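You operate a simulated robot arm through the tools that you are given. There is no shell and no other tool. Be economical: measure what you need, move in short steps, check, and stop when the job is done.

The job below is to be done with a simulated two-armed robot. You get a single attempt, and the scene is never put back.

JOB
Clamp block 257 on the orange machine's magnet and lock both axes.

Only the result counts: the job must be done as asked and must still hold three seconds after the hand-in. Knocking over, shifting, dropping, spilling or breaking anything else fails it.

ROBOT AND FRAMES
Two 7-joint arms with two-finger parallel grippers on one trunk, on a base that drives. Base frame: it is fixed to the floor where the robot stands at the start and does not move with it; the origin is under the middle of the robot, x ahead of it, y to its left, z up. Units: cm, degrees, N and s.
The left shoulder is at the start at [5, 16.8, 103.2], the right one opposite. With the tool pointing down near the work surface each hand reaches from about 10 to 64 cm from the robot's upright axis, wherever it stands, measured 20 degrees to its own side. Places, roughly: left tank latch lever [50, 130, 120]; magnet of the orange machine [80, 90, 110]; orange machine chuck lever [70, 80, 140]; orange machine clear button [60, 0, 140]; orange machine end wheel [70, 140, 80]; orange machine front wheel [50, 60, 80]; orange machine generator button [60, 0, 140]; orange machine head [80, 100, 200]; orange machine magnet lever [70, 90, 100]; orange machine pump button [80, 0, 90]; orange machine stop button [60, 30, 140]; orange machine touch button [80, 10, 90]; orange machine up button [80, 20, 90]; orange machine x lock [50, 100, 70]; orange machine y lock [50, 120, 70]; orange machine zero x button [60, 20, 140]. Payload 1.57 kg a hand.
The TCP of each hand is the grasp point between the finger pads, 3 cm short of the fingertips. In the tool frame z runs along the fingers and y along their closing line. The gripper opens to 8 cm. The fingers are 1.7 cm wide and 1.2 cm thick; the gripper's body (4 by 8.2 cm) begins 8 cm behind the TCP.
Orientation is that of the tool frame in the base frame, as a unit quaternion [x, y, z, w]. With the fingers straight down and closing along the base's y, the tool's x points along the base's -x, its y along +y and its z along -z.

CONTROLS
- The arms move only by the tool drive_tool. It takes "left_series", "right_series" or both (then of equal length, played together; a hand with none holds still); each is a list of rows, each an object (a shift or turn left out is 0, a gripper value left out holds the last) with "offset": the shift along the base's x, y, z in m, a list of three; "rotation": the turn, a rotation vector about the base's x, y, z in degrees, a list of three. In form: [{"offset": [dx, dy, dz], "rotation": [ax, ay, az]}, ...]. A call has 1 to 10 rows; each row is the pose to reach, as a shift and turn from the pose commanded when the call began. "left_grip" and "right_grip" are, for a hand that has rows, the closure, from 0 (fully open) to 1 (shut), set as the call begins (left out, the last holds). Each row takes 0.2 s and may step no farther than 5 cm and 8.6 degrees from the row before; otherwise, or with a gripper value out of range, the whole call is refused. A pose out of reach is approached as far as the arm can. The call stops where the force on the tool passes 40 N (or 10 N more than at its start, if that is more) or the arm is blocked; 0.2 s more then pass. The fingers move at their own pace (about 4.5 cm/s each) and stop on an object; they squeeze with about 38 N. The grip force told is the motor's: it shows also when the fingers shut on nothing. Time passes only in rows, and 0.2 s behind the last, so rows that repeat a pose let the fingers close. It gives the time, the measured TCP pose, the force on the tool (base axes), the opening and the grip force at its end, in the units of the frame above (readings bear some noise), with the torque about the TCP (base axes, N m) and any sound that the robot's microphone picked up.
- Cameras (640 x 400 px; columns grow to the right, rows downward): "scene" is now at [13.27, 1.59, 127.08]; the picture's right is [0.09, -1.00, 0.00], its down [-0.22, -0.02, -0.97] and it looks along [0.97, 0.09, -0.23] (base axes); focal length 214 px, centre (320, 200). "left" rides on the left gripper at [7.2, 0.7, -12.2] in its tool frame; the picture's right is [-0.09, 1.00, 0.00], its down [-0.84, -0.08, -0.54] and it looks along [-0.54, -0.05, 0.84] (tool axes); focal length 238 px, centre (320, 200). "right" rides on the right gripper at [7.2, -0.7, -12.2] in its tool frame; the picture's right is [0.09, 1.00, 0.00], its down [-0.84, 0.08, -0.54] and it looks along [-0.54, 0.05, 0.84] (tool axes); focal length 238 px, centre (320, 200). There is no depth. A picture from a camera that has moved, and an enlarged one, comes with that camera's place and axes in the base frame and with its lens. The place of the scene camera against the robot may be out by one fixed shift of up to 1.2 cm in any direction.
- snapshot(camera): a new picture of that camera. No time passes.
- lift_body(by): slides the trunk up (or, below 0, down) by that many cm; the arms and the scene camera ride with it, the base frame stays. It gives what a move gives, with no picture.
- base_move(legs): drives the robot by 1 to 6 legs, each [ahead, left, turn to the left] in cm, cm and degrees, along the robot's own axes; the way and the turn of a leg run together, so that a leg with both is an arc; at most 150 cm and 180 degrees a leg. The arms and the cameras ride along, it lands a little off, and it stops where it bumps. It gives what a move gives.
- aim_head(pan, tilt): turns the head with the scene camera to pan (to the left, within 80 degrees either way) and tilt (down, from -29 to 69), counted from straight ahead of the robot. It gives what a move gives.
- close_up(camera, box): a new picture of the part [left, top, right, bottom] of that camera's present view, enlarged. No time passes.
- hand_in(): hands the job in; it is judged then, once.

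Go step by step. Nothing tells you exact positions but the pictures and the camera data: compare them with the known pose of the tool, close in by small moves and look again before you grip or let go. The budget is 120 turns and 108 pictures, counting those below and the enlarged ones. Unless the task says otherwise, let go and move clear before handing in, and close with one line.

The tools are called after "Call:" as a command line: name --argument value ..., lists and objects as JSON in quotes. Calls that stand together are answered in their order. drive_tool: Moves the arms, as the interface text tells. Its arguments: {"type":"object","properties":{"left_series":{"type":"array","items":{"type":"object","properties":{"offset":{"type":"array","items":{"type":"number"}},"rotation":{"type":"array","items":{"type":"number"}}}}},"left_grip":{"type":"number"},"right_series":{"type":"array","items":{"type":"object","properties":{"offset":{"type":"array","items":{"type":"number"}},"rotation":{"type":"array","items":{"type":"number"}}}}},"right_grip":{"type":"number"}},"required":[]} The other tools are called the same way: lift_body (by) slides the trunk up or down; base_move (legs) drives the base; aim_head (pan, tilt) turns the head that bears the scene camera; snapshot (camera) takes a picture; close_up (camera, box) takes an enlarged picture of a part of a camera's view; hand_in () hands the job in.

At the start:

```text
time: 0.0
left_position: [43.34, 26.19, 111.61]
left_ee_rot: [0.001, 1.0, 0.0, 0.0]
left_wrist_force: [-1.4, 0.0, 1.0]
left_torque: [-0.04, -0.01, 0.02]
left_grip_width: 8.01
left_grip_force: 0.1
right_position: [39.22, -12.31, 115.88]
right_ee_rot: [0.0, 1.0, 0.0, 0.0]
right_wrist_force: [-0.5, 0.7, -0.2]
right_torque: [0.03, 0.01, -0.02]
right_grip_width: 7.99
right_grip_force: 0.1
trunk travel left (down, up): [-20.0, 24.3]
robot x, y, heading: [0.16, 0.12, 0.2]
head pan, tilt: [5.4, 13.0]
```

scene: 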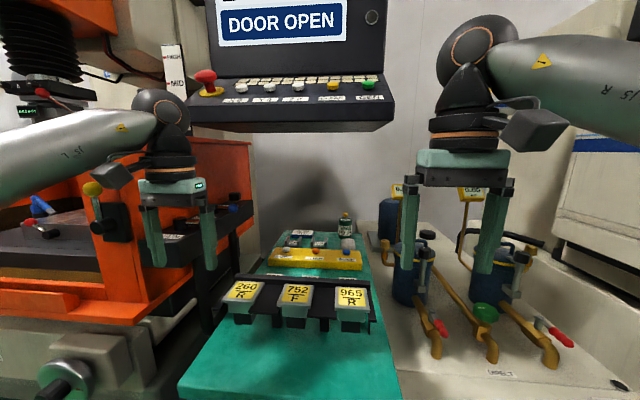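
right: 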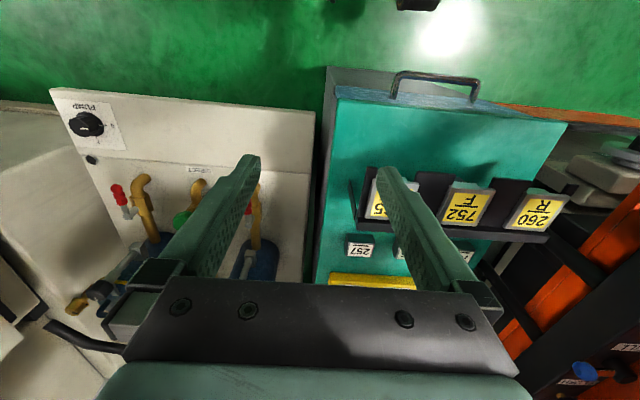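
left: 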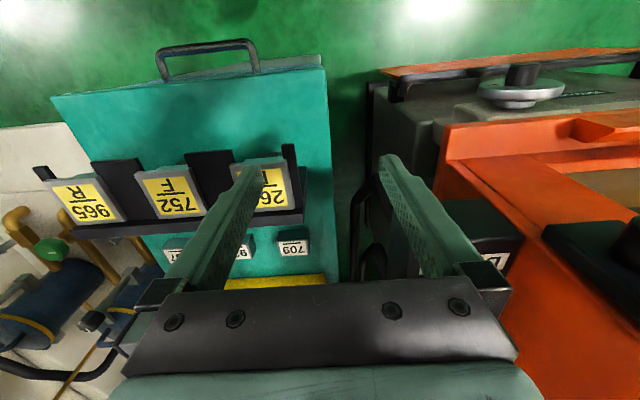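

I see a cart with a rack of electrode holders and small numbered blocks beyond it; the orange machine is on the left. I'll look closer at the cart and turn the head to the machine.

Call:
close_up --camera "right" --box '[320, 150, 560, 300]'

Call:
close_up --camera "scene" --box '[210, 200, 410, 325]'

Call:
aim_head --pan 60 --tilt 25

Call:
snapshot --camera "scene"

```text
2.67 times, centred on (440, 225) of right
camera zoom: at [31.91, -13.03, 128.01], right [-0.09, 1.0, 0.0], down [0.84, 0.08, 0.54], along [0.54, 0.05, -0.84], focal length 636 px, centre (0, 133)
```

zoom: 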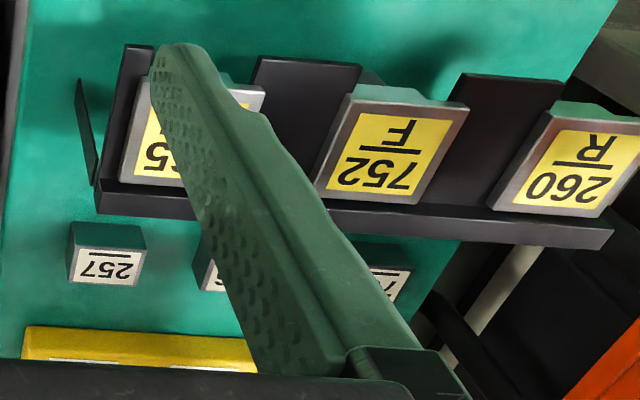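

```text
3.20 times, centred on (310, 262) of scene
camera zoom: at [13.27, 1.59, 127.08], right [0.09, -1.0, 0.0], down [-0.22, -0.02, -0.97], along [0.97, 0.09, -0.23], focal length 686 px, centre (352, 0)
```

zoom: 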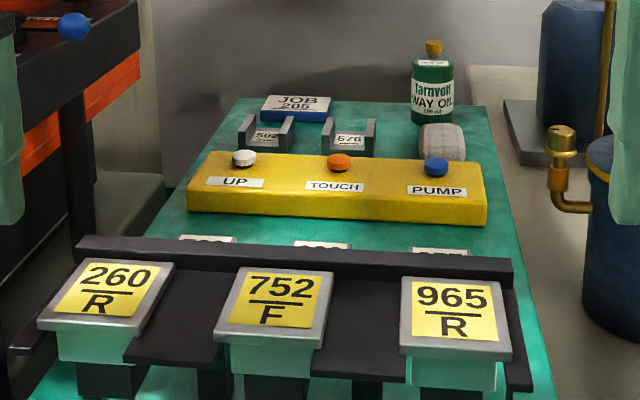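

```text
time: 1.2
left_position: [43.36, 26.24, 111.67]
left_ee_rot: [-0.001, 1.0, 0.001, 0.0]
left_wrist_force: [-0.3, 0.8, 0.2]
left_torque: [0.0, -0.01, -0.01]
left_grip_width: 8.02
left_grip_force: 0.1
right_position: [39.17, -12.34, 115.85]
right_ee_rot: [0.0, 1.0, -0.001, 0.001]
right_wrist_force: [0.2, -0.3, -0.1]
right_torque: [0.01, 0.01, -0.01]
right_grip_width: 8.0
right_grip_force: 0.0
trunk travel left (down, up): [-20.0, 24.3]
robot x, y, heading: [-0.01, 0.12, 0.2]
head pan, tilt: [60.0, 25.0]
```

```text
102 pictures are left
camera scene: at [8.59, 8.68, 125.14], right [0.87, -0.5, 0.0], down [-0.21, -0.37, -0.91], along [0.45, 0.78, -0.42], focal length 214 px, centre (320, 200)
```

scene: 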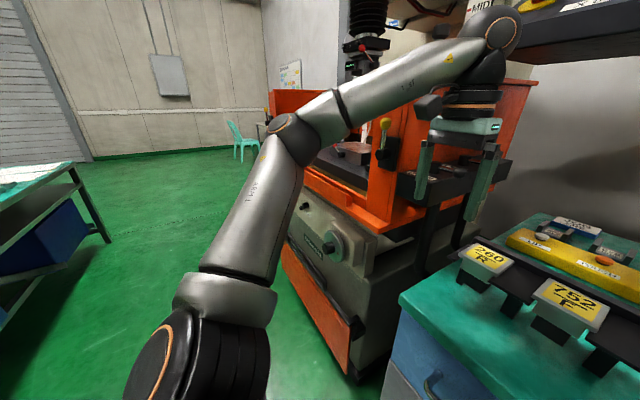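

Block 257 is behind the rack on the cart at about (65, -2, 92). Before picking I'll survey the machine, backing off and driving left.

Call:
base_move --legs '[[-30, 0, 0], [0, 80, 0]]'

Call:
aim_head --pan 0 --tilt 20

Call:
snapshot --camera "scene"

```text
time: 7.2
left_position: [13.81, 106.09, 111.66]
left_ee_rot: [0.004, 1.0, -0.001, 0.0]
left_wrist_force: [-0.2, 0.7, -0.2]
left_torque: [0.0, -0.02, -0.04]
left_grip_width: 7.99
left_grip_force: 0.1
right_position: [9.23, 67.64, 115.93]
right_ee_rot: [0.005, 1.0, 0.0, 0.0]
right_wrist_force: [0.3, 0.1, -0.2]
right_torque: [-0.02, -0.06, 0.02]
right_grip_width: 8.02
right_grip_force: 0.1
trunk travel left (down, up): [-20.0, 24.3]
robot x, y, heading: [-30.22, 80.39, -0.4]
head pan, tilt: [60.0, 25.0]
```

```text
time: 8.5
left_position: [13.76, 106.09, 111.7]
left_ee_rot: [0.003, 1.0, 0.001, 0.0]
left_wrist_force: [-0.7, 0.0, 0.9]
left_torque: [0.01, 0.02, 0.0]
left_grip_width: 8.02
left_grip_force: 0.0
right_position: [9.29, 67.62, 115.95]
right_ee_rot: [0.004, 1.0, -0.001, 0.0]
right_wrist_force: [-0.3, 0.2, 0.0]
right_torque: [-0.03, 0.03, 0.06]
right_grip_width: 8.0
right_grip_force: 0.0
trunk travel left (down, up): [-20.0, 24.3]
robot x, y, heading: [-29.65, 80.3, -0.4]
head pan, tilt: [0.0, 20.0]
```

```text
101 pictures are left
camera scene: at [-16.54, 80.85, 125.94], right [-0.01, -1.0, 0.0], down [-0.34, 0.0, -0.94], along [0.94, -0.01, -0.34], focal length 214 px, centre (320, 200)
```

scene: 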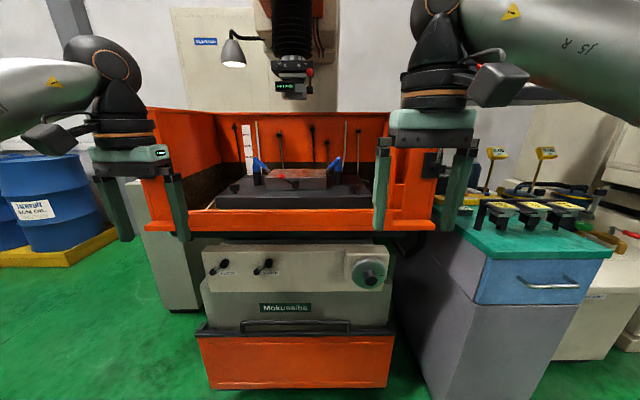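

Call:
close_up --camera "scene" --box '[200, 110, 400, 235]'

Call:
close_up --camera "scene" --box '[190, 220, 410, 357]'

```text
3.20 times, centred on (300, 172) of scene
camera zoom: at [-16.54, 80.85, 125.94], right [-0.01, -1.0, 0.0], down [-0.34, 0.0, -0.94], along [0.94, -0.01, -0.34], focal length 686 px, centre (384, 288)
```

zoom: 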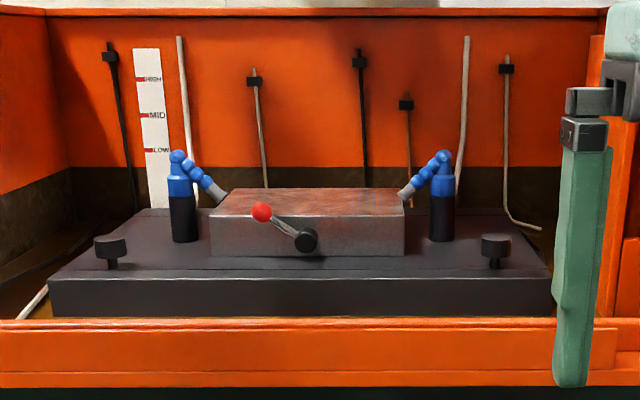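

```text
2.91 times, centred on (300, 288) of scene
camera zoom: at [-16.54, 80.85, 125.94], right [-0.01, -1.0, 0.0], down [-0.34, 0.0, -0.94], along [0.94, -0.01, -0.34], focal length 624 px, centre (378, -58)
```

zoom: 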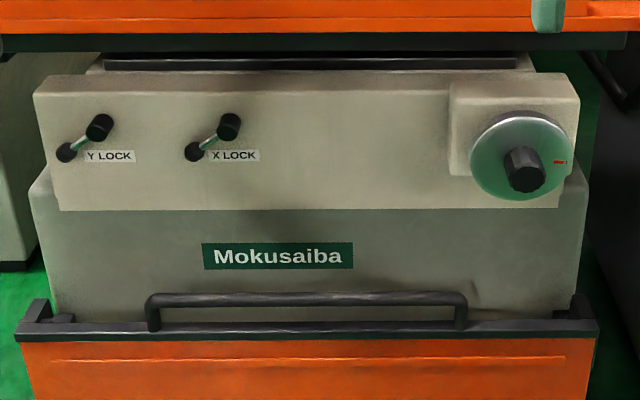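

The magnet sits in the open tank at about (77, 90, 105) with a red-knobbed lever on its front, and the X and Y lock levers are on the front panel. Next I retract the left hand a bit and drive back to the cart to pick block 257 with the right hand.

Call:
drive_tool --left_series '[{"offset": [-0.04, 0, 0.02]}, {"offset": [-0.08, 0, 0.04]}, {"offset": [-0.12, 0, 0.06]}, {"offset": [-0.15, 0, 0.08]}, {"offset": [-0.15, 0, 0.08]}]'

Call:
base_move --legs '[[0, -64, 0.4], [34, 0, 0]]'

Call:
aim_head --pan 0 --tilt 30

Call:
snapshot --camera "scene"

Call:
snapshot --camera "right"

```text
time: 9.7
left_position: [-0.03, 105.23, 118.44]
left_ee_rot: [0.004, 1.0, -0.001, 0.001]
left_wrist_force: [0.3, -1.0, 0.1]
left_torque: [-0.02, 0.0, 0.01]
left_grip_width: 7.97
left_grip_force: 0.0
left hand out of reach, approached as far as the arm can: row 4, 5
right_position: [9.24, 67.57, 115.89]
right_ee_rot: [0.005, 1.0, 0.0, 0.0]
right_wrist_force: [0.7, -0.3, 0.8]
right_torque: [0.0, 0.06, 0.05]
right_grip_width: 8.01
right_grip_force: 0.1
trunk travel left (down, up): [-20.0, 24.3]
robot x, y, heading: [-29.72, 80.33, -0.2]
head pan, tilt: [0.0, 20.0]
```

```text
time: 15.1
left_position: [33.37, 41.53, 118.28]
left_ee_rot: [-0.002, 1.0, -0.001, 0.0]
left_wrist_force: [0.6, 0.2, 0.5]
left_torque: [-0.03, -0.01, 0.03]
left_grip_width: 8.01
left_grip_force: 0.1
right_position: [43.05, 4.05, 115.86]
right_ee_rot: [0.0, 1.0, 0.0, 0.0]
right_wrist_force: [0.0, -0.5, -0.2]
right_torque: [0.0, 0.05, 0.02]
right_grip_width: 8.02
right_grip_force: 0.1
trunk travel left (down, up): [-20.0, 24.3]
robot x, y, heading: [3.61, 16.46, 0.1]
head pan, tilt: [0.0, 20.0]
```

```text
time: 15.8
left_position: [33.24, 41.6, 118.46]
left_ee_rot: [-0.002, 1.0, -0.001, 0.001]
left_wrist_force: [0.1, 0.3, 0.0]
left_torque: [-0.02, -0.02, -0.01]
left_grip_width: 8.02
left_grip_force: 0.1
right_position: [42.91, 4.04, 115.83]
right_ee_rot: [-0.001, 1.0, 0.0, 0.001]
right_wrist_force: [1.0, 0.2, 0.0]
right_torque: [0.01, 0.01, 0.01]
right_grip_width: 8.0
right_grip_force: 0.0
trunk travel left (down, up): [-20.0, 24.3]
robot x, y, heading: [4.01, 16.59, 0.1]
head pan, tilt: [0.0, 30.0]
```

```text
98 pictures are left
camera scene: at [16.79, 16.98, 124.34], right [0.0, -1.0, 0.0], down [-0.5, 0.0, -0.87], along [0.87, 0.0, -0.5], focal length 214 px, centre (320, 200)
```

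scene: 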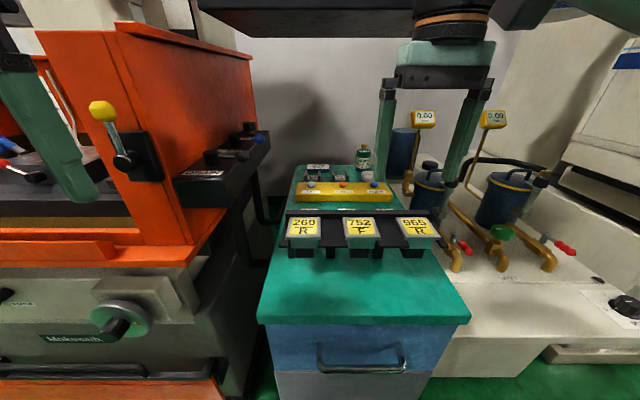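

```text
97 pictures are left
camera right: at [35.69, 3.3, 128.01], right [-0.09, 1.0, 0.0], down [0.84, 0.08, 0.54], along [0.54, 0.05, -0.84], focal length 238 px, centre (320, 200)
```

right: 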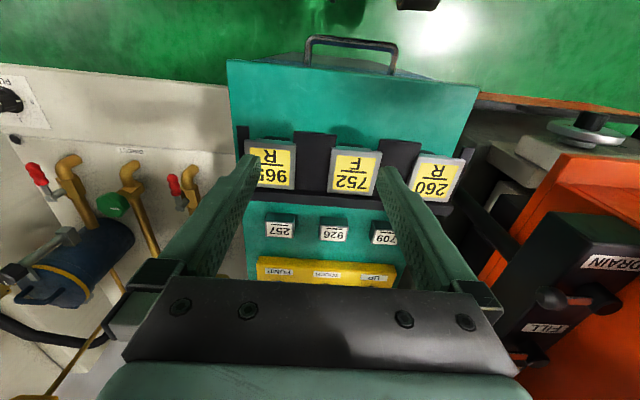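

Block 257 triangulates to about (65.2, -1.6, 92). I move the right hand above it.

Call:
drive_tool --right_series '[{"offset": [0.045, -0.01, 0]}, {"offset": [0.09, -0.02, 0]}, {"offset": [0.135, -0.03, 0]}, {"offset": [0.18, -0.045, -0.01]}, {"offset": [0.215, -0.056, -0.03]}, {"offset": [0.215, -0.056, -0.07]}, {"offset": [0.215, -0.056, -0.09]}, {"offset": [0.215, -0.056, -0.09]}]' --right_grip 0

Call:
snapshot --camera "right"

Call:
close_up --camera "scene" --box '[260, 130, 480, 268]'

```text
time: 17.1
left_position: [29.91, 42.04, 119.13]
left_ee_rot: [0.0, 1.0, -0.002, 0.015]
left_wrist_force: [0.5, 1.2, 0.2]
left_torque: [-0.11, -0.05, 0.0]
left_grip_width: 8.01
left_grip_force: 0.2
right_position: [54.14, 2.76, 116.79]
right_ee_rot: [-0.034, 0.998, -0.009, 0.055]
right_wrist_force: [10.4, 5.6, -28.5]
right_torque: [-1.01, 2.01, 0.21]
right_grip_width: 8.02
right_grip_force: 0.1
right hand out of reach, approached as far as the arm can: row 3, 4, 5, 6
trunk travel left (down, up): [-20.0, 24.3]
robot x, y, heading: [3.28, 16.04, 0.1]
head pan, tilt: [0.0, 30.0]
stopped in row 6 (right hand): the force on the tool passed its limit (the readings are from after the stop); the commanded pose is now the measured one
```

```text
96 pictures are left
camera right: at [45.64, 1.77, 128.0], right [-0.16, 0.99, -0.03], down [0.76, 0.14, 0.63], along [0.63, 0.07, -0.78], focal length 238 px, centre (320, 200)
```

right: 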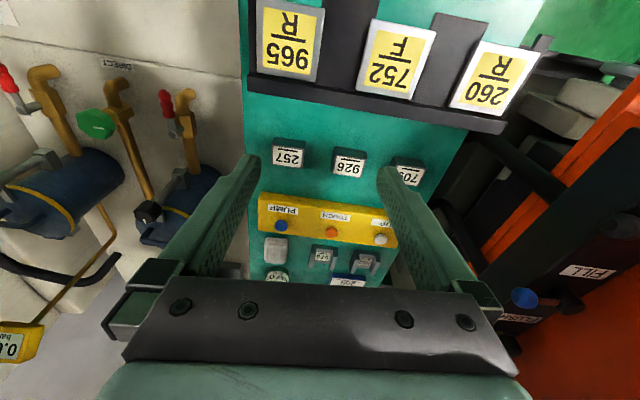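

```text
2.90 times, centred on (370, 199) of scene
camera zoom: at [13.31, 17.51, 124.61], right [0.0, -1.0, 0.0], down [-0.47, 0.0, -0.88], along [0.88, 0.0, -0.47], focal length 622 px, centre (175, 203)
```

zoom: 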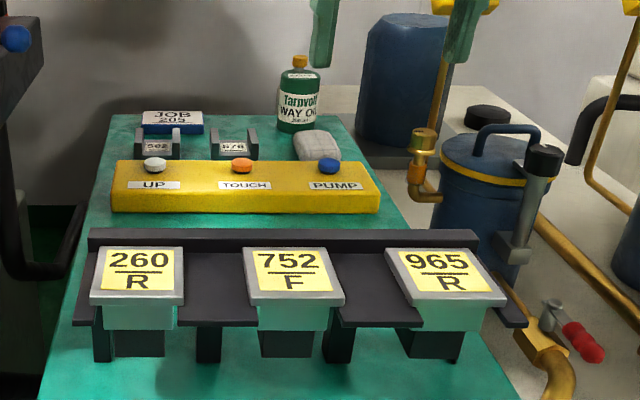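

The arm ran out of reach at that height. I raise the trunk, move the base a touch forward, then restore the tool's orientation.

Call:
lift_body --by 14

Call:
drive_tool --right_series '[{"offset": [-0.02, 0, -0.01], "rotation": [0.5, 3, -2]}, {"offset": [-0.04, -0.01, -0.02], "rotation": [1, 6.3, -3.9]}, {"offset": [-0.04, -0.01, -0.02], "rotation": [1, 6.3, -3.9]}]'

Call:
base_move --legs '[[4, 0, 0]]'

```text
time: 17.4
left_position: [30.36, 41.49, 119.18]
left_ee_rot: [-0.001, 1.0, -0.001, 0.012]
left_wrist_force: [-0.3, 0.8, -0.2]
left_torque: [-0.09, -0.01, 0.01]
left_grip_width: 8.0
left_grip_force: 0.0
right_position: [53.9, 2.64, 116.72]
right_ee_rot: [-0.037, 0.998, -0.011, 0.047]
right_wrist_force: [8.1, -1.6, -41.9]
right_torque: [0.31, 1.99, 0.18]
right_grip_width: 8.01
right_grip_force: 0.1
trunk travel left (down, up): [-20.1, 24.1]
robot x, y, heading: [2.73, 16.43, -0.1]
head pan, tilt: [0.0, 30.0]
stopped: the force on the tool passed its limit (the readings are from after the stop); the commanded pose is now the measured one
```

```text
time: 18.2
left_position: [31.91, 41.89, 118.8]
left_ee_rot: [-0.001, 1.0, -0.002, 0.005]
left_wrist_force: [0.3, 0.2, -0.7]
left_torque: [0.01, 0.01, 0.03]
left_grip_width: 8.01
left_grip_force: 0.1
right_position: [51.83, 1.65, 114.17]
right_ee_rot: [0.0, 1.0, 0.001, -0.006]
right_wrist_force: [-0.3, 0.0, 0.6]
right_torque: [0.01, -0.04, 0.02]
right_grip_width: 8.01
right_grip_force: 0.0
trunk travel left (down, up): [-20.1, 24.1]
robot x, y, heading: [3.18, 16.37, 0.4]
head pan, tilt: [0.0, 30.0]
```

```text
time: 19.0
left_position: [32.42, 41.37, 118.87]
left_ee_rot: [0.001, 1.0, -0.001, 0.006]
left_wrist_force: [0.2, -0.1, 0.2]
left_torque: [-0.01, -0.01, -0.03]
left_grip_width: 8.0
left_grip_force: 0.1
right_position: [51.63, 1.56, 114.25]
right_ee_rot: [-0.007, 1.0, -0.002, -0.009]
right_wrist_force: [-0.7, 0.5, 0.2]
right_torque: [0.01, -0.01, -0.03]
right_grip_width: 8.02
right_grip_force: 0.0
trunk travel left (down, up): [-20.1, 24.1]
robot x, y, heading: [3.99, 16.4, -0.2]
head pan, tilt: [0.0, 30.0]
stopped in leg 1: the robot was blocked; the commanded pose is now the measured one
```

Something blocks at head height: probably the hanging control console above the cart. I look up to see it.

Call:
aim_head --pan -15 --tilt 0

Call:
snapshot --camera "scene"

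Call:
snapshot --camera "left"

```text
time: 19.9
left_position: [32.27, 41.57, 118.96]
left_ee_rot: [-0.001, 1.0, -0.001, 0.007]
left_wrist_force: [0.4, -0.6, -0.1]
left_torque: [-0.01, -0.01, 0.02]
left_grip_width: 8.01
left_grip_force: 0.0
right_position: [51.75, 1.51, 114.18]
right_ee_rot: [-0.005, 1.0, 0.0, -0.009]
right_wrist_force: [0.5, -0.5, -0.5]
right_torque: [0.03, 0.0, 0.01]
right_grip_width: 7.98
right_grip_force: 0.0
trunk travel left (down, up): [-20.1, 24.1]
robot x, y, heading: [3.92, 16.55, -0.2]
head pan, tilt: [-15.0, 0.0]
```

```text
94 pictures are left
camera scene: at [15.26, 14.62, 129.43], right [-0.26, -0.97, -0.01], down [0.01, 0.0, -1.0], along [0.97, -0.26, 0.01], focal length 214 px, centre (320, 200)
```

scene: 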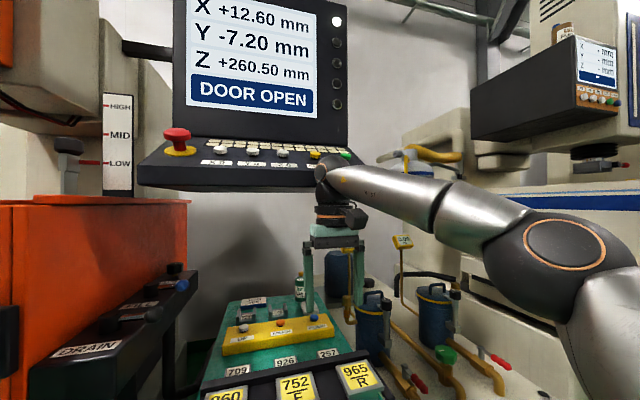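

```text
93 pictures are left
camera left: at [24.85, 42.08, 131.11], right [0.09, 1.0, 0.0], down [0.83, -0.08, 0.55], along [0.55, -0.05, -0.83], focal length 238 px, centre (320, 200)
```

left: 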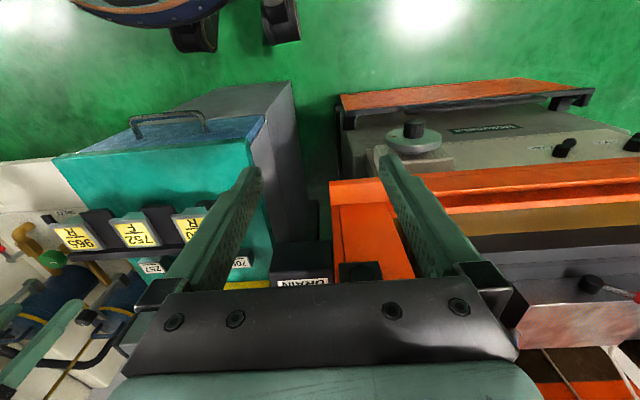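

The wrist hits the hanging console, so I'll slip under it with the fingers tilted forward, clearing the rack (top about z = 101) with the fingertips.

Call:
drive_tool --right_series '[{"offset": [-0.04, 0, -0.02]}, {"offset": [-0.06, 0, -0.05], "rotation": [0, -8, 0]}, {"offset": [-0.05, -0.01, -0.075], "rotation": [0, -16, 0]}, {"offset": [-0.04, -0.02, -0.08], "rotation": [0, -24, 0]}, {"offset": [-0.02, -0.03, -0.08], "rotation": [0, -32, 0]}, {"offset": [0.0, -0.03, -0.08], "rotation": [0, -40, 0]}, {"offset": [0.0, -0.03, -0.08], "rotation": [0, -40, 0]}]'

Call:
snapshot --camera "right"

Call:
snapshot --camera "scene"

```text
time: 21.5
left_position: [33.47, 41.66, 118.6]
left_ee_rot: [0.0, 1.0, -0.002, 0.001]
left_wrist_force: [0.1, -0.4, 0.1]
left_torque: [0.01, 0.04, -0.03]
left_grip_width: 8.0
left_grip_force: 0.0
right_position: [53.0, -1.3, 105.64]
right_ee_rot: [-0.004, 0.944, -0.003, 0.328]
right_wrist_force: [0.6, -0.5, 0.1]
right_torque: [0.0, -0.03, 0.03]
right_grip_width: 8.02
right_grip_force: 0.2
trunk travel left (down, up): [-20.1, 24.1]
robot x, y, heading: [3.82, 16.25, -0.2]
head pan, tilt: [-15.0, 0.0]
```

```text
92 pictures are left
camera right: at [39.66, -2.05, 110.66], right [-0.08, 0.99, -0.07], down [0.32, 0.09, 0.94], along [0.94, 0.05, -0.33], focal length 238 px, centre (320, 200)
```

right: 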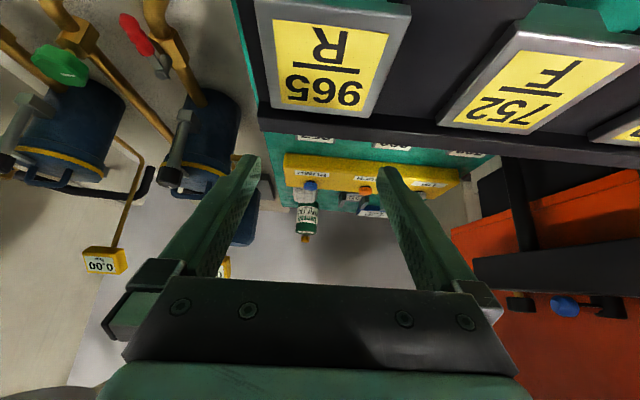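

```text
91 pictures are left
camera scene: at [16.53, 14.82, 129.3], right [-0.26, -0.97, 0.0], down [0.0, 0.0, -1.0], along [0.97, -0.26, 0.0], focal length 214 px, centre (320, 200)
```

scene: 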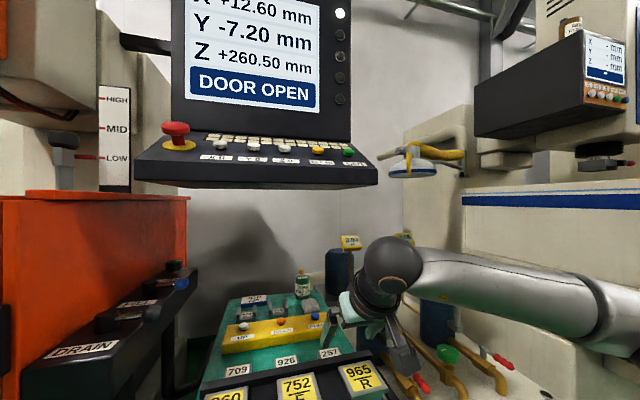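

Call:
drive_tool --right_series '[{"offset": [0.05, -0.003, 0]}, {"offset": [0.09, -0.003, 0]}, {"offset": [0.1, -0.003, -0.01], "rotation": [0, 8, 0]}, {"offset": [0.107, -0.003, -0.025], "rotation": [0, 16, 0]}, {"offset": [0.113, -0.003, -0.035], "rotation": [0, 24, 0]}, {"offset": [0.118, -0.003, -0.04], "rotation": [0, 32, 0]}, {"offset": [0.122, -0.003, -0.045], "rotation": [0, 39, 0]}, {"offset": [0.122, -0.003, -0.045], "rotation": [0, 39, 0]}]'

Call:
snapshot --camera "right"

Call:
snapshot --camera "scene"

```text
time: 23.3
left_position: [33.42, 41.92, 118.38]
left_ee_rot: [-0.001, 1.0, -0.002, 0.001]
left_wrist_force: [0.3, -0.4, 0.1]
left_torque: [0.0, -0.03, 0.0]
left_grip_width: 7.99
left_grip_force: 0.1
right_position: [63.63, -1.28, 100.87]
right_ee_rot: [-0.005, 1.0, -0.003, 0.001]
right_wrist_force: [0.2, -0.5, 0.7]
right_torque: [-0.01, 0.01, -0.03]
right_grip_width: 7.97
right_grip_force: 0.1
right hand out of reach, approached as far as the arm can: row 7, 8
trunk travel left (down, up): [-20.1, 24.1]
robot x, y, heading: [3.8, 16.44, 0.2]
head pan, tilt: [-15.0, 0.0]
```

```text
90 pictures are left
camera right: at [56.31, -1.93, 112.95], right [-0.1, 0.99, -0.01], down [0.83, 0.09, 0.54], along [0.54, 0.05, -0.84], focal length 238 px, centre (320, 200)
```

right: 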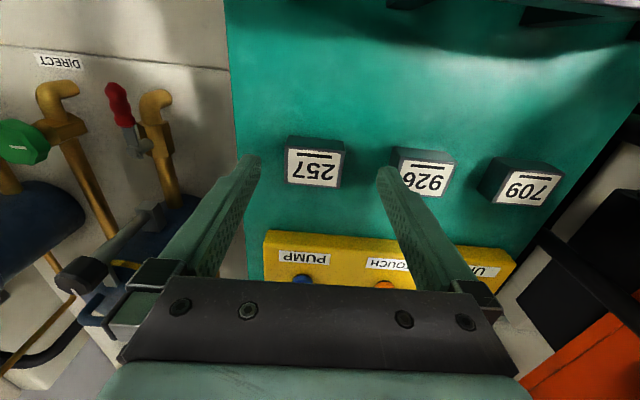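

```text
89 pictures are left
camera scene: at [16.56, 14.95, 129.29], right [-0.26, -0.97, 0.0], down [0.0, 0.0, -1.0], along [0.97, -0.26, 0.0], focal length 214 px, centre (320, 200)
```

scene: 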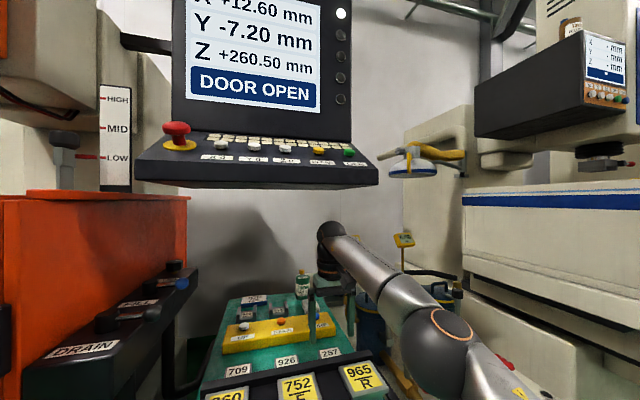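

Block 257 is about 5.2 × 3.7 × 3 cm, centred at about (65.7, -1.6, 91.5). I nudge the base forward 2 cm to gain reach.

Call:
base_move --legs '[[2.2, 0, 0]]'

Call:
snapshot --camera "right"

```text
time: 24.1
left_position: [35.68, 41.66, 118.59]
left_ee_rot: [-0.002, 1.0, -0.001, 0.001]
left_wrist_force: [0.3, 0.1, 0.4]
left_torque: [-0.01, 0.01, 0.01]
left_grip_width: 8.0
left_grip_force: 0.1
right_position: [65.8, -1.44, 100.93]
right_ee_rot: [-0.006, 1.0, -0.003, 0.002]
right_wrist_force: [-0.6, 0.0, 0.1]
right_torque: [0.02, 0.06, -0.01]
right_grip_width: 8.02
right_grip_force: 0.1
trunk travel left (down, up): [-20.1, 24.1]
robot x, y, heading: [6.23, 16.73, 0.1]
head pan, tilt: [-15.0, 0.0]
```

```text
88 pictures are left
camera right: at [58.55, -2.07, 112.9], right [-0.1, 0.99, -0.01], down [0.83, 0.09, 0.54], along [0.54, 0.05, -0.84], focal length 238 px, centre (320, 200)
```

right: 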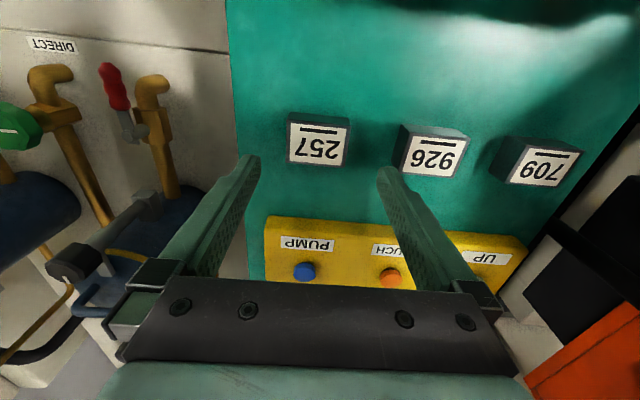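

Call:
drive_tool --right_series '[{"offset": [0, 0, -0.02]}, {"offset": [0, 0, -0.04]}, {"offset": [0, 0, -0.04]}]'

Call:
snapshot --camera "right"

```text
time: 24.9
left_position: [35.63, 41.83, 118.39]
left_ee_rot: [0.0, 1.0, -0.002, 0.001]
left_wrist_force: [0.1, -0.4, -0.3]
left_torque: [-0.01, 0.02, -0.01]
left_grip_width: 8.0
left_grip_force: 0.1
right_position: [65.89, -1.31, 96.85]
right_ee_rot: [-0.005, 1.0, -0.002, 0.002]
right_wrist_force: [0.0, 0.2, -0.5]
right_torque: [-0.02, -0.01, 0.0]
right_grip_width: 8.0
right_grip_force: 0.1
trunk travel left (down, up): [-20.1, 24.1]
robot x, y, heading: [6.35, 16.73, 0.2]
head pan, tilt: [-15.0, 0.0]
```

```text
87 pictures are left
camera right: at [58.5, -2.0, 108.92], right [-0.1, 0.99, -0.01], down [0.83, 0.09, 0.55], along [0.54, 0.05, -0.84], focal length 238 px, centre (320, 200)
```

right: 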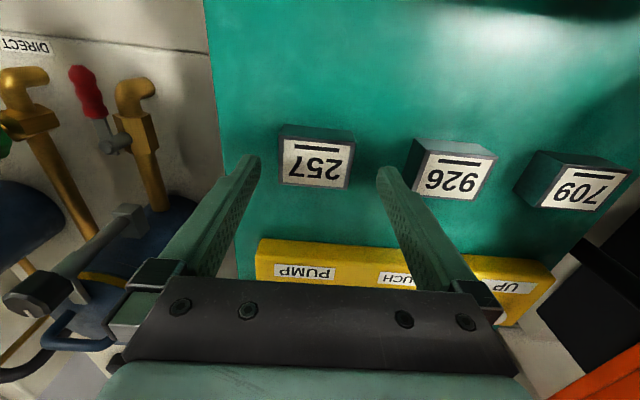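

Call:
drive_tool --right_series '[{"offset": [0, -0.002, -0.018]}, {"offset": [0, -0.002, -0.034]}, {"offset": [0, -0.002, -0.034]}]'

Call:
snapshot --camera "right"

```text
time: 25.7
left_position: [35.5, 41.7, 118.53]
left_ee_rot: [0.0, 1.0, -0.002, 0.0]
left_wrist_force: [-0.2, -0.2, 0.2]
left_torque: [0.03, 0.0, 0.01]
left_grip_width: 7.98
left_grip_force: 0.0
right_position: [65.75, -1.63, 93.29]
right_ee_rot: [-0.005, 1.0, -0.002, 0.002]
right_wrist_force: [0.4, 0.9, -0.2]
right_torque: [-0.01, -0.01, 0.0]
right_grip_width: 8.01
right_grip_force: 0.2
trunk travel left (down, up): [-20.1, 24.1]
robot x, y, heading: [6.2, 16.48, 0.0]
head pan, tilt: [-15.0, 0.0]
```

```text
86 pictures are left
camera right: at [58.46, -2.25, 105.5], right [-0.1, 0.99, -0.01], down [0.83, 0.09, 0.54], along [0.54, 0.05, -0.84], focal length 238 px, centre (320, 200)
```

right: 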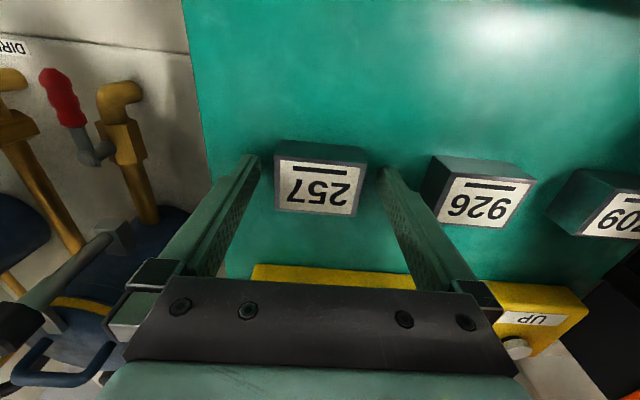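

The fingers straddle the block well centred. I close the grip.

Call:
drive_tool --right_series '[{"offset": [0, 0, 0]}, {"offset": [0, 0, 0]}, {"offset": [0, 0, 0]}, {"offset": [0, 0, 0]}]' --right_grip 1

Call:
drive_tool --right_series '[{"offset": [0, 0, 0.01]}, {"offset": [0, 0, 0.03]}, {"offset": [0, 0, 0.05]}, {"offset": [0, 0, 0.05]}]'

Call:
snapshot --camera "right"

```text
time: 26.7
left_position: [35.53, 41.7, 118.47]
left_ee_rot: [-0.001, 1.0, -0.001, 0.001]
left_wrist_force: [-1.2, 0.9, -0.4]
left_torque: [-0.02, 0.0, -0.03]
left_grip_width: 8.0
left_grip_force: 0.1
right_position: [65.78, -1.64, 93.46]
right_ee_rot: [-0.004, 1.0, -0.002, 0.002]
right_wrist_force: [-0.2, -2.2, 0.3]
right_torque: [0.06, 0.02, 0.03]
right_grip_width: 5.47
right_grip_force: 36.6
trunk travel left (down, up): [-20.1, 24.1]
robot x, y, heading: [5.77, 16.47, 0.1]
head pan, tilt: [-15.0, 0.0]
```

```text
time: 27.7
left_position: [35.55, 41.72, 118.57]
left_ee_rot: [-0.001, 1.0, -0.002, 0.001]
left_wrist_force: [-0.3, -0.3, -0.6]
left_torque: [0.03, -0.01, -0.01]
left_grip_width: 8.01
left_grip_force: 0.2
right_position: [65.75, -1.52, 98.43]
right_ee_rot: [-0.005, 1.0, -0.002, 0.001]
right_wrist_force: [-0.2, -0.9, 0.0]
right_torque: [0.0, 0.03, -0.01]
right_grip_width: 0.0
right_grip_force: 21.2
trunk travel left (down, up): [-20.1, 24.1]
robot x, y, heading: [5.96, 16.58, 0.0]
head pan, tilt: [-15.0, 0.0]
```

```text
85 pictures are left
camera right: at [58.49, -2.29, 110.57], right [-0.1, 0.99, -0.01], down [0.83, 0.09, 0.54], along [0.54, 0.05, -0.84], focal length 238 px, centre (320, 200)
```

right: 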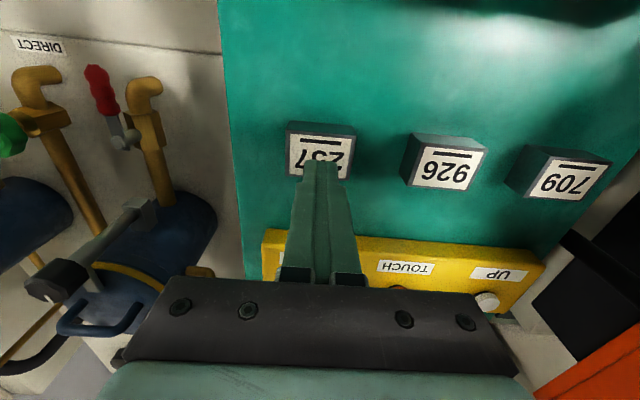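

The grip slipped off as I lifted, and the block still sits at its place. I'll open, go slightly lower, grip again with more settling, and lift slowly.

Call:
drive_tool --right_series '[{"offset": [0, 0, 0]}, {"offset": [0, 0, 0]}, {"offset": [0, 0, 0]}, {"offset": [0, 0, 0]}, {"offset": [0, 0, 0]}]' --right_grip 0

Call:
close_up --camera "right" --box '[220, 90, 420, 215]'

Call:
drive_tool --right_series '[{"offset": [0, 0, -0.02]}, {"offset": [0, 0, -0.04]}, {"offset": [0, 0, -0.0525]}, {"offset": [0, 0, -0.0525]}]'

Call:
close_up --camera "right" --box '[220, 120, 420, 245]'

```text
time: 28.9
left_position: [35.58, 41.71, 118.58]
left_ee_rot: [-0.001, 1.0, -0.001, 0.001]
left_wrist_force: [0.4, 0.1, 0.7]
left_torque: [-0.01, -0.03, 0.01]
left_grip_width: 8.0
left_grip_force: 0.1
right_position: [65.86, -1.58, 98.54]
right_ee_rot: [-0.005, 1.0, -0.002, 0.002]
right_wrist_force: [-0.3, -0.7, 0.6]
right_torque: [0.0, 0.0, 0.04]
right_grip_width: 8.01
right_grip_force: 0.1
trunk travel left (down, up): [-20.1, 24.1]
robot x, y, heading: [6.09, 16.68, -0.0]
head pan, tilt: [-15.0, 0.0]
```

```text
3.20 times, centred on (320, 152) of right
camera zoom: at [58.49, -2.29, 110.54], right [-0.1, 0.99, -0.01], down [0.83, 0.09, 0.55], along [0.54, 0.05, -0.84], focal length 763 px, centre (320, 352)
```

zoom: 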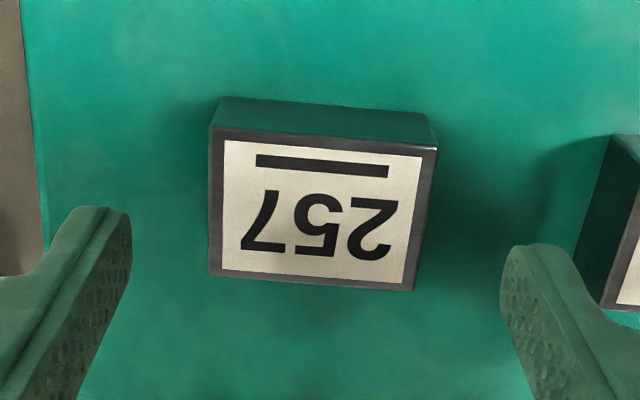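

```text
time: 29.9
left_position: [35.63, 41.62, 118.54]
left_ee_rot: [-0.002, 1.0, -0.003, 0.001]
left_wrist_force: [0.0, 0.2, -0.9]
left_torque: [-0.01, -0.01, -0.01]
left_grip_width: 8.02
left_grip_force: 0.1
right_position: [65.75, -1.59, 93.26]
right_ee_rot: [-0.005, 1.0, -0.002, 0.002]
right_wrist_force: [0.2, -0.2, 0.5]
right_torque: [-0.02, 0.01, -0.03]
right_grip_width: 7.99
right_grip_force: 0.0
trunk travel left (down, up): [-20.1, 24.1]
robot x, y, heading: [6.21, 16.53, -0.0]
head pan, tilt: [-15.0, 0.0]
```

```text
3.20 times, centred on (320, 182) of right
camera zoom: at [58.46, -2.24, 105.31], right [-0.1, 0.99, -0.01], down [0.83, 0.09, 0.54], along [0.54, 0.05, -0.84], focal length 763 px, centre (320, 256)
```

zoom: 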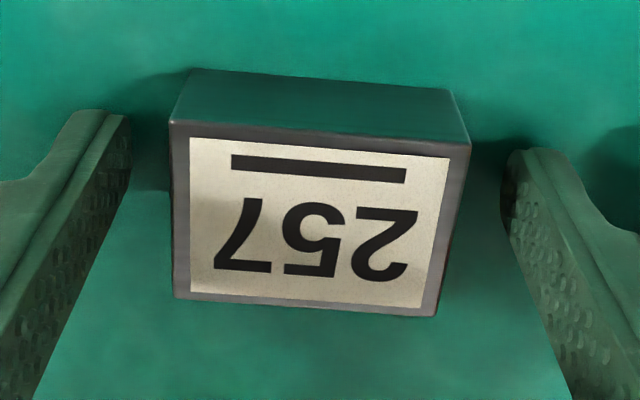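

Call:
drive_tool --right_series '[{"offset": [0, 0, 0]}, {"offset": [0, 0, 0]}, {"offset": [0, 0, 0]}, {"offset": [0, 0, 0]}, {"offset": [0, 0, 0]}, {"offset": [0, 0, 0]}]' --right_grip 1

Call:
close_up --camera "right" --box '[220, 120, 420, 245]'

Call:
drive_tool --right_series '[{"offset": [0, 0, 0.002]}, {"offset": [0, 0, 0.004]}, {"offset": [0, 0, 0.006]}, {"offset": [0, 0, 0.008]}, {"offset": [0, 0, 0.008]}]'

Call:
close_up --camera "right" --box '[220, 120, 420, 245]'

```text
time: 31.3
left_position: [35.56, 41.66, 118.48]
left_ee_rot: [0.0, 1.0, -0.002, 0.0]
left_wrist_force: [-0.2, -0.7, -0.8]
left_torque: [0.01, 0.01, -0.01]
left_grip_width: 8.02
left_grip_force: 0.0
right_position: [65.77, -1.69, 93.24]
right_ee_rot: [-0.005, 1.0, -0.002, 0.002]
right_wrist_force: [-1.3, -1.6, -0.2]
right_torque: [0.03, 0.05, -0.02]
right_grip_width: 5.46
right_grip_force: 37.8
trunk travel left (down, up): [-20.1, 24.1]
robot x, y, heading: [5.84, 16.61, -0.2]
head pan, tilt: [-15.0, 0.0]
```

```text
3.20 times, centred on (320, 182) of right
camera zoom: at [58.47, -2.27, 105.33], right [-0.1, 0.99, -0.01], down [0.83, 0.09, 0.54], along [0.54, 0.05, -0.84], focal length 763 px, centre (320, 256)
```

zoom: 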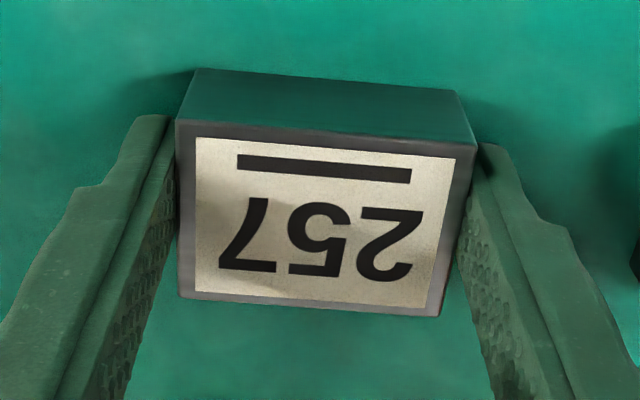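

```text
time: 32.5
left_position: [35.57, 41.64, 118.57]
left_ee_rot: [0.0, 1.0, -0.003, 0.001]
left_wrist_force: [-0.7, 1.0, -0.3]
left_torque: [0.04, -0.01, -0.02]
left_grip_width: 7.98
left_grip_force: 0.0
right_position: [65.86, -1.63, 93.99]
right_ee_rot: [-0.005, 1.0, -0.003, 0.002]
right_wrist_force: [0.2, 1.1, -4.0]
right_torque: [-0.01, 0.03, 0.02]
right_grip_width: 5.44
right_grip_force: 38.3
trunk travel left (down, up): [-20.1, 24.1]
robot x, y, heading: [5.79, 16.44, 0.2]
head pan, tilt: [-15.0, 0.0]
```

```text
3.20 times, centred on (320, 182) of right
camera zoom: at [58.53, -2.29, 106.09], right [-0.1, 0.99, -0.01], down [0.83, 0.09, 0.54], along [0.54, 0.05, -0.84], focal length 763 px, centre (320, 256)
```

zoom: 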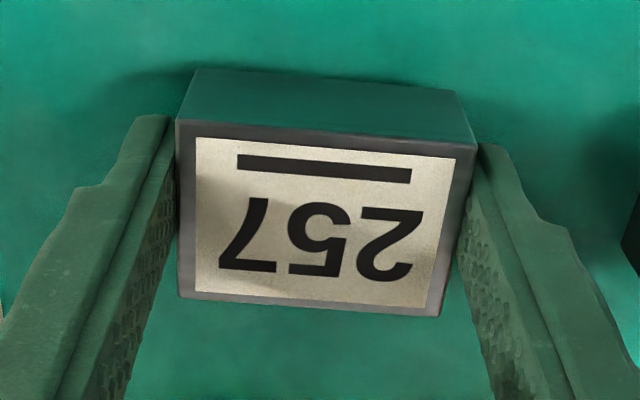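

The block is now held (4 N extra weight). I lift slowly, then tilt and retreat under the console.

Call:
drive_tool --right_series '[{"offset": [0, 0, 0.006]}, {"offset": [0, 0, 0.013]}, {"offset": [0, 0, 0.02]}, {"offset": [0, 0, 0.027]}, {"offset": [0, 0, 0.034]}, {"offset": [0, 0, 0.041]}, {"offset": [0, 0, 0.048]}, {"offset": [0, 0, 0.055]}, {"offset": [0, 0, 0.06]}, {"offset": [0, 0, 0.06]}]'

Call:
drive_tool --right_series '[{"offset": [-0.003, 0, 0.006], "rotation": [0, -4, 0]}, {"offset": [-0.006, 0, 0.012], "rotation": [0, -8, 0]}, {"offset": [-0.009, 0, 0.018], "rotation": [0, -12, 0]}, {"offset": [-0.012, 0, 0.024], "rotation": [0, -16, 0]}, {"offset": [-0.015, 0, 0.03], "rotation": [0, -20, 0]}, {"offset": [-0.018, 0, 0.036], "rotation": [0, -24, 0]}, {"offset": [-0.021, 0, 0.042], "rotation": [0, -28, 0]}, {"offset": [-0.024, 0, 0.048], "rotation": [0, -32, 0]}, {"offset": [-0.027, 0, 0.054], "rotation": [0, -36, 0]}, {"offset": [-0.03, 0, 0.06], "rotation": [0, -39, 0]}]'

Call:
snapshot --camera "right"

Call:
snapshot --camera "scene"

```text
time: 34.7
left_position: [35.69, 41.77, 118.53]
left_ee_rot: [-0.001, 1.0, -0.002, 0.001]
left_wrist_force: [0.5, 0.7, 0.5]
left_torque: [-0.02, 0.0, -0.02]
left_grip_width: 8.0
left_grip_force: 0.0
right_position: [65.79, -1.61, 99.92]
right_ee_rot: [-0.005, 1.0, -0.003, 0.002]
right_wrist_force: [-1.1, 0.1, -4.0]
right_torque: [0.02, -0.02, -0.02]
right_grip_width: 5.45
right_grip_force: 37.9
trunk travel left (down, up): [-20.1, 24.1]
robot x, y, heading: [5.91, 16.59, -0.1]
head pan, tilt: [-15.0, 0.0]
```

```text
time: 36.9
left_position: [35.62, 41.68, 118.63]
left_ee_rot: [0.0, 1.0, -0.002, 0.0]
left_wrist_force: [0.9, 0.2, 1.3]
left_torque: [0.04, 0.0, 0.0]
left_grip_width: 7.99
left_grip_force: 0.0
right_position: [62.78, -1.63, 105.94]
right_ee_rot: [-0.003, 0.942, -0.004, 0.336]
right_wrist_force: [0.3, -0.8, -5.3]
right_torque: [-0.01, 0.07, -0.03]
right_grip_width: 5.46
right_grip_force: 38.4
trunk travel left (down, up): [-20.1, 24.1]
robot x, y, heading: [5.9, 16.2, -0.1]
head pan, tilt: [-15.0, 0.0]
```

```text
80 pictures are left
camera right: at [49.49, -2.27, 110.76], right [-0.07, 0.99, -0.07], down [0.3, 0.09, 0.95], along [0.95, 0.05, -0.31], focal length 238 px, centre (320, 200)
```

right: 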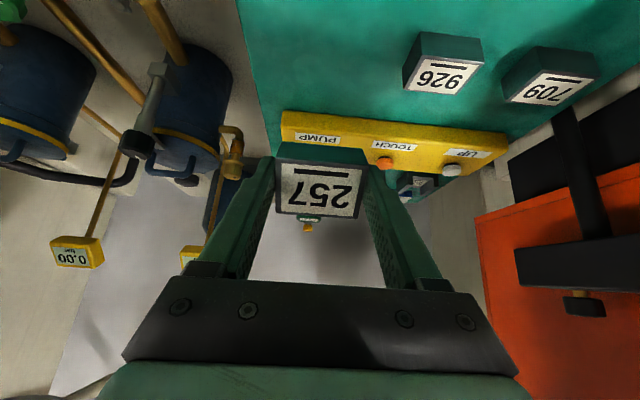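

```text
79 pictures are left
camera scene: at [18.77, 14.81, 129.29], right [-0.26, -0.97, 0.0], down [0.0, 0.0, -1.0], along [0.97, -0.26, 0.0], focal length 214 px, centre (320, 200)
```

scene: 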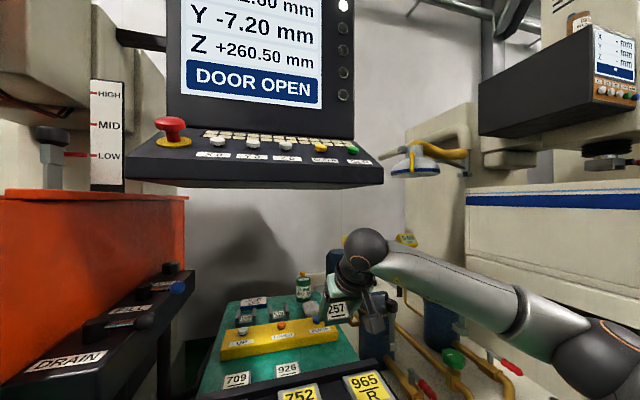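

Call:
drive_tool --right_series '[{"offset": [0, 0, 0.007]}, {"offset": [0, 0, 0.014]}, {"offset": [0, 0, 0.02]}, {"offset": [-0.008, 0, 0.02]}, {"offset": [-0.016, 0, 0.02]}, {"offset": [-0.024, 0, 0.02]}, {"offset": [-0.032, 0, 0.02]}, {"offset": [-0.04, 0, 0.02]}, {"offset": [-0.048, 0, 0.02]}, {"offset": [-0.056, 0, 0.02]}]'

Call:
drive_tool --right_series '[{"offset": [-0.008, 0, 0]}, {"offset": [-0.018, 0, 0]}, {"offset": [-0.028, 0, 0]}, {"offset": [-0.038, 0, 0]}, {"offset": [-0.048, 0, 0]}, {"offset": [-0.058, 0, 0]}, {"offset": [-0.068, 0, 0]}, {"offset": [-0.078, 0, 0]}, {"offset": [-0.086, 0, 0]}, {"offset": [-0.09, 0, 0]}]'

Call:
snapshot --camera "right"

```text
time: 39.1
left_position: [35.65, 41.63, 118.57]
left_ee_rot: [-0.001, 1.0, -0.003, 0.001]
left_wrist_force: [-0.4, 0.2, 0.2]
left_torque: [0.01, 0.02, -0.02]
left_grip_width: 8.01
left_grip_force: 0.0
right_position: [57.19, -1.49, 108.03]
right_ee_rot: [-0.004, 0.942, -0.003, 0.336]
right_wrist_force: [-0.8, 0.2, -4.4]
right_torque: [-0.01, 0.04, -0.02]
right_grip_width: 5.47
right_grip_force: 38.2
trunk travel left (down, up): [-20.1, 24.1]
robot x, y, heading: [5.82, 16.13, -0.0]
head pan, tilt: [-15.0, 0.0]
```

```text
time: 41.3
left_position: [35.54, 41.72, 118.57]
left_ee_rot: [-0.001, 1.0, -0.002, 0.001]
left_wrist_force: [0.5, -0.6, -0.8]
left_torque: [0.01, 0.01, 0.0]
left_grip_width: 8.01
left_grip_force: 0.1
right_position: [48.22, -1.62, 108.01]
right_ee_rot: [-0.004, 0.942, -0.004, 0.336]
right_wrist_force: [-1.3, -0.2, -4.9]
right_torque: [0.02, 0.12, 0.01]
right_grip_width: 5.48
right_grip_force: 37.6
trunk travel left (down, up): [-20.1, 24.1]
robot x, y, heading: [6.36, 16.55, -0.0]
head pan, tilt: [-15.0, 0.0]
```

```text
78 pictures are left
camera right: at [34.85, -2.29, 112.78], right [-0.08, 0.99, -0.07], down [0.31, 0.09, 0.95], along [0.95, 0.05, -0.31], focal length 238 px, centre (320, 200)
```

right: 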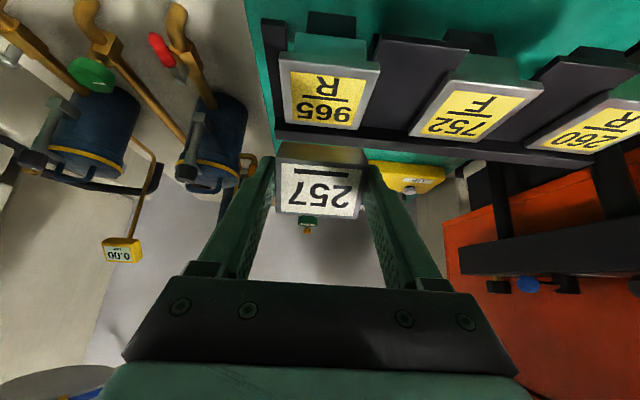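

Call:
base_move --legs '[[-20, 0, 0], [-16, 0, 0]]'

Call:
base_move --legs '[[0, 40, 0], [0, 48, 0]]'

Call:
aim_head --pan -15 --tilt 25

Call:
snapshot --camera "scene"

Call:
snapshot --camera "right"

```text
time: 43.9
left_position: [-0.23, 41.73, 118.64]
left_ee_rot: [-0.001, 1.0, -0.002, 0.001]
left_wrist_force: [0.4, 0.5, -0.8]
left_torque: [-0.02, 0.03, 0.03]
left_grip_width: 8.01
left_grip_force: 0.1
right_position: [12.42, -1.67, 108.04]
right_ee_rot: [-0.004, 0.942, -0.004, 0.335]
right_wrist_force: [0.1, -0.6, -4.5]
right_torque: [-0.01, 0.05, -0.02]
right_grip_width: 5.49
right_grip_force: 37.7
trunk travel left (down, up): [-20.1, 24.1]
robot x, y, heading: [-29.76, 16.28, -0.0]
head pan, tilt: [-15.0, 0.0]
```

```text
time: 48.9
left_position: [0.32, 129.3, 118.48]
left_ee_rot: [0.002, 1.0, -0.002, 0.001]
left_wrist_force: [0.2, 0.3, 0.2]
left_torque: [0.02, 0.03, -0.04]
left_grip_width: 8.0
left_grip_force: 0.0
right_position: [12.52, 85.92, 107.95]
right_ee_rot: [-0.001, 0.942, -0.006, 0.335]
right_wrist_force: [-0.6, -0.4, -4.7]
right_torque: [0.0, 0.09, 0.04]
right_grip_width: 5.47
right_grip_force: 38.5
trunk travel left (down, up): [-20.1, 24.1]
robot x, y, heading: [-29.36, 104.12, -0.3]
head pan, tilt: [-15.0, 0.0]
```

```text
time: 49.8
left_position: [0.25, 129.23, 118.53]
left_ee_rot: [0.002, 1.0, -0.002, 0.001]
left_wrist_force: [-0.5, 0.2, -0.2]
left_torque: [0.01, -0.01, 0.0]
left_grip_width: 8.01
left_grip_force: 0.1
right_position: [12.7, 85.87, 107.9]
right_ee_rot: [-0.001, 0.942, -0.005, 0.335]
right_wrist_force: [-0.9, 0.0, -5.1]
right_torque: [-0.03, 0.11, -0.03]
right_grip_width: 5.43
right_grip_force: 38.1
trunk travel left (down, up): [-20.1, 24.1]
robot x, y, heading: [-29.42, 104.31, -0.5]
head pan, tilt: [-15.0, 25.0]
```

```text
77 pictures are left
camera scene: at [-16.52, 102.46, 125.26], right [-0.26, -0.96, 0.0], down [-0.41, 0.11, -0.91], along [0.87, -0.24, -0.42], focal length 214 px, centre (320, 200)
```

scene: 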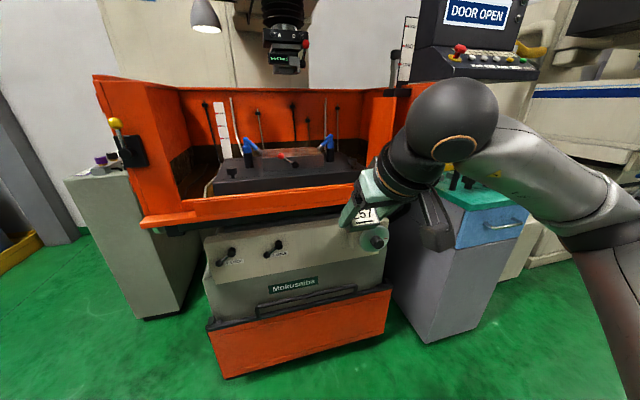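

```text
76 pictures are left
camera right: at [-0.71, 85.33, 112.75], right [-0.07, 1.0, -0.07], down [0.31, 0.09, 0.95], along [0.95, 0.05, -0.31], focal length 238 px, centre (320, 200)
```

right: 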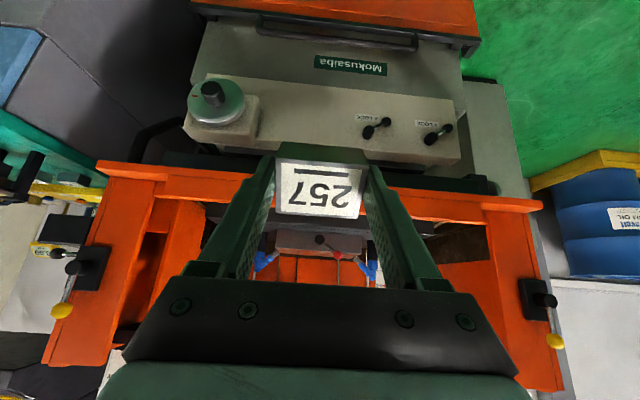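

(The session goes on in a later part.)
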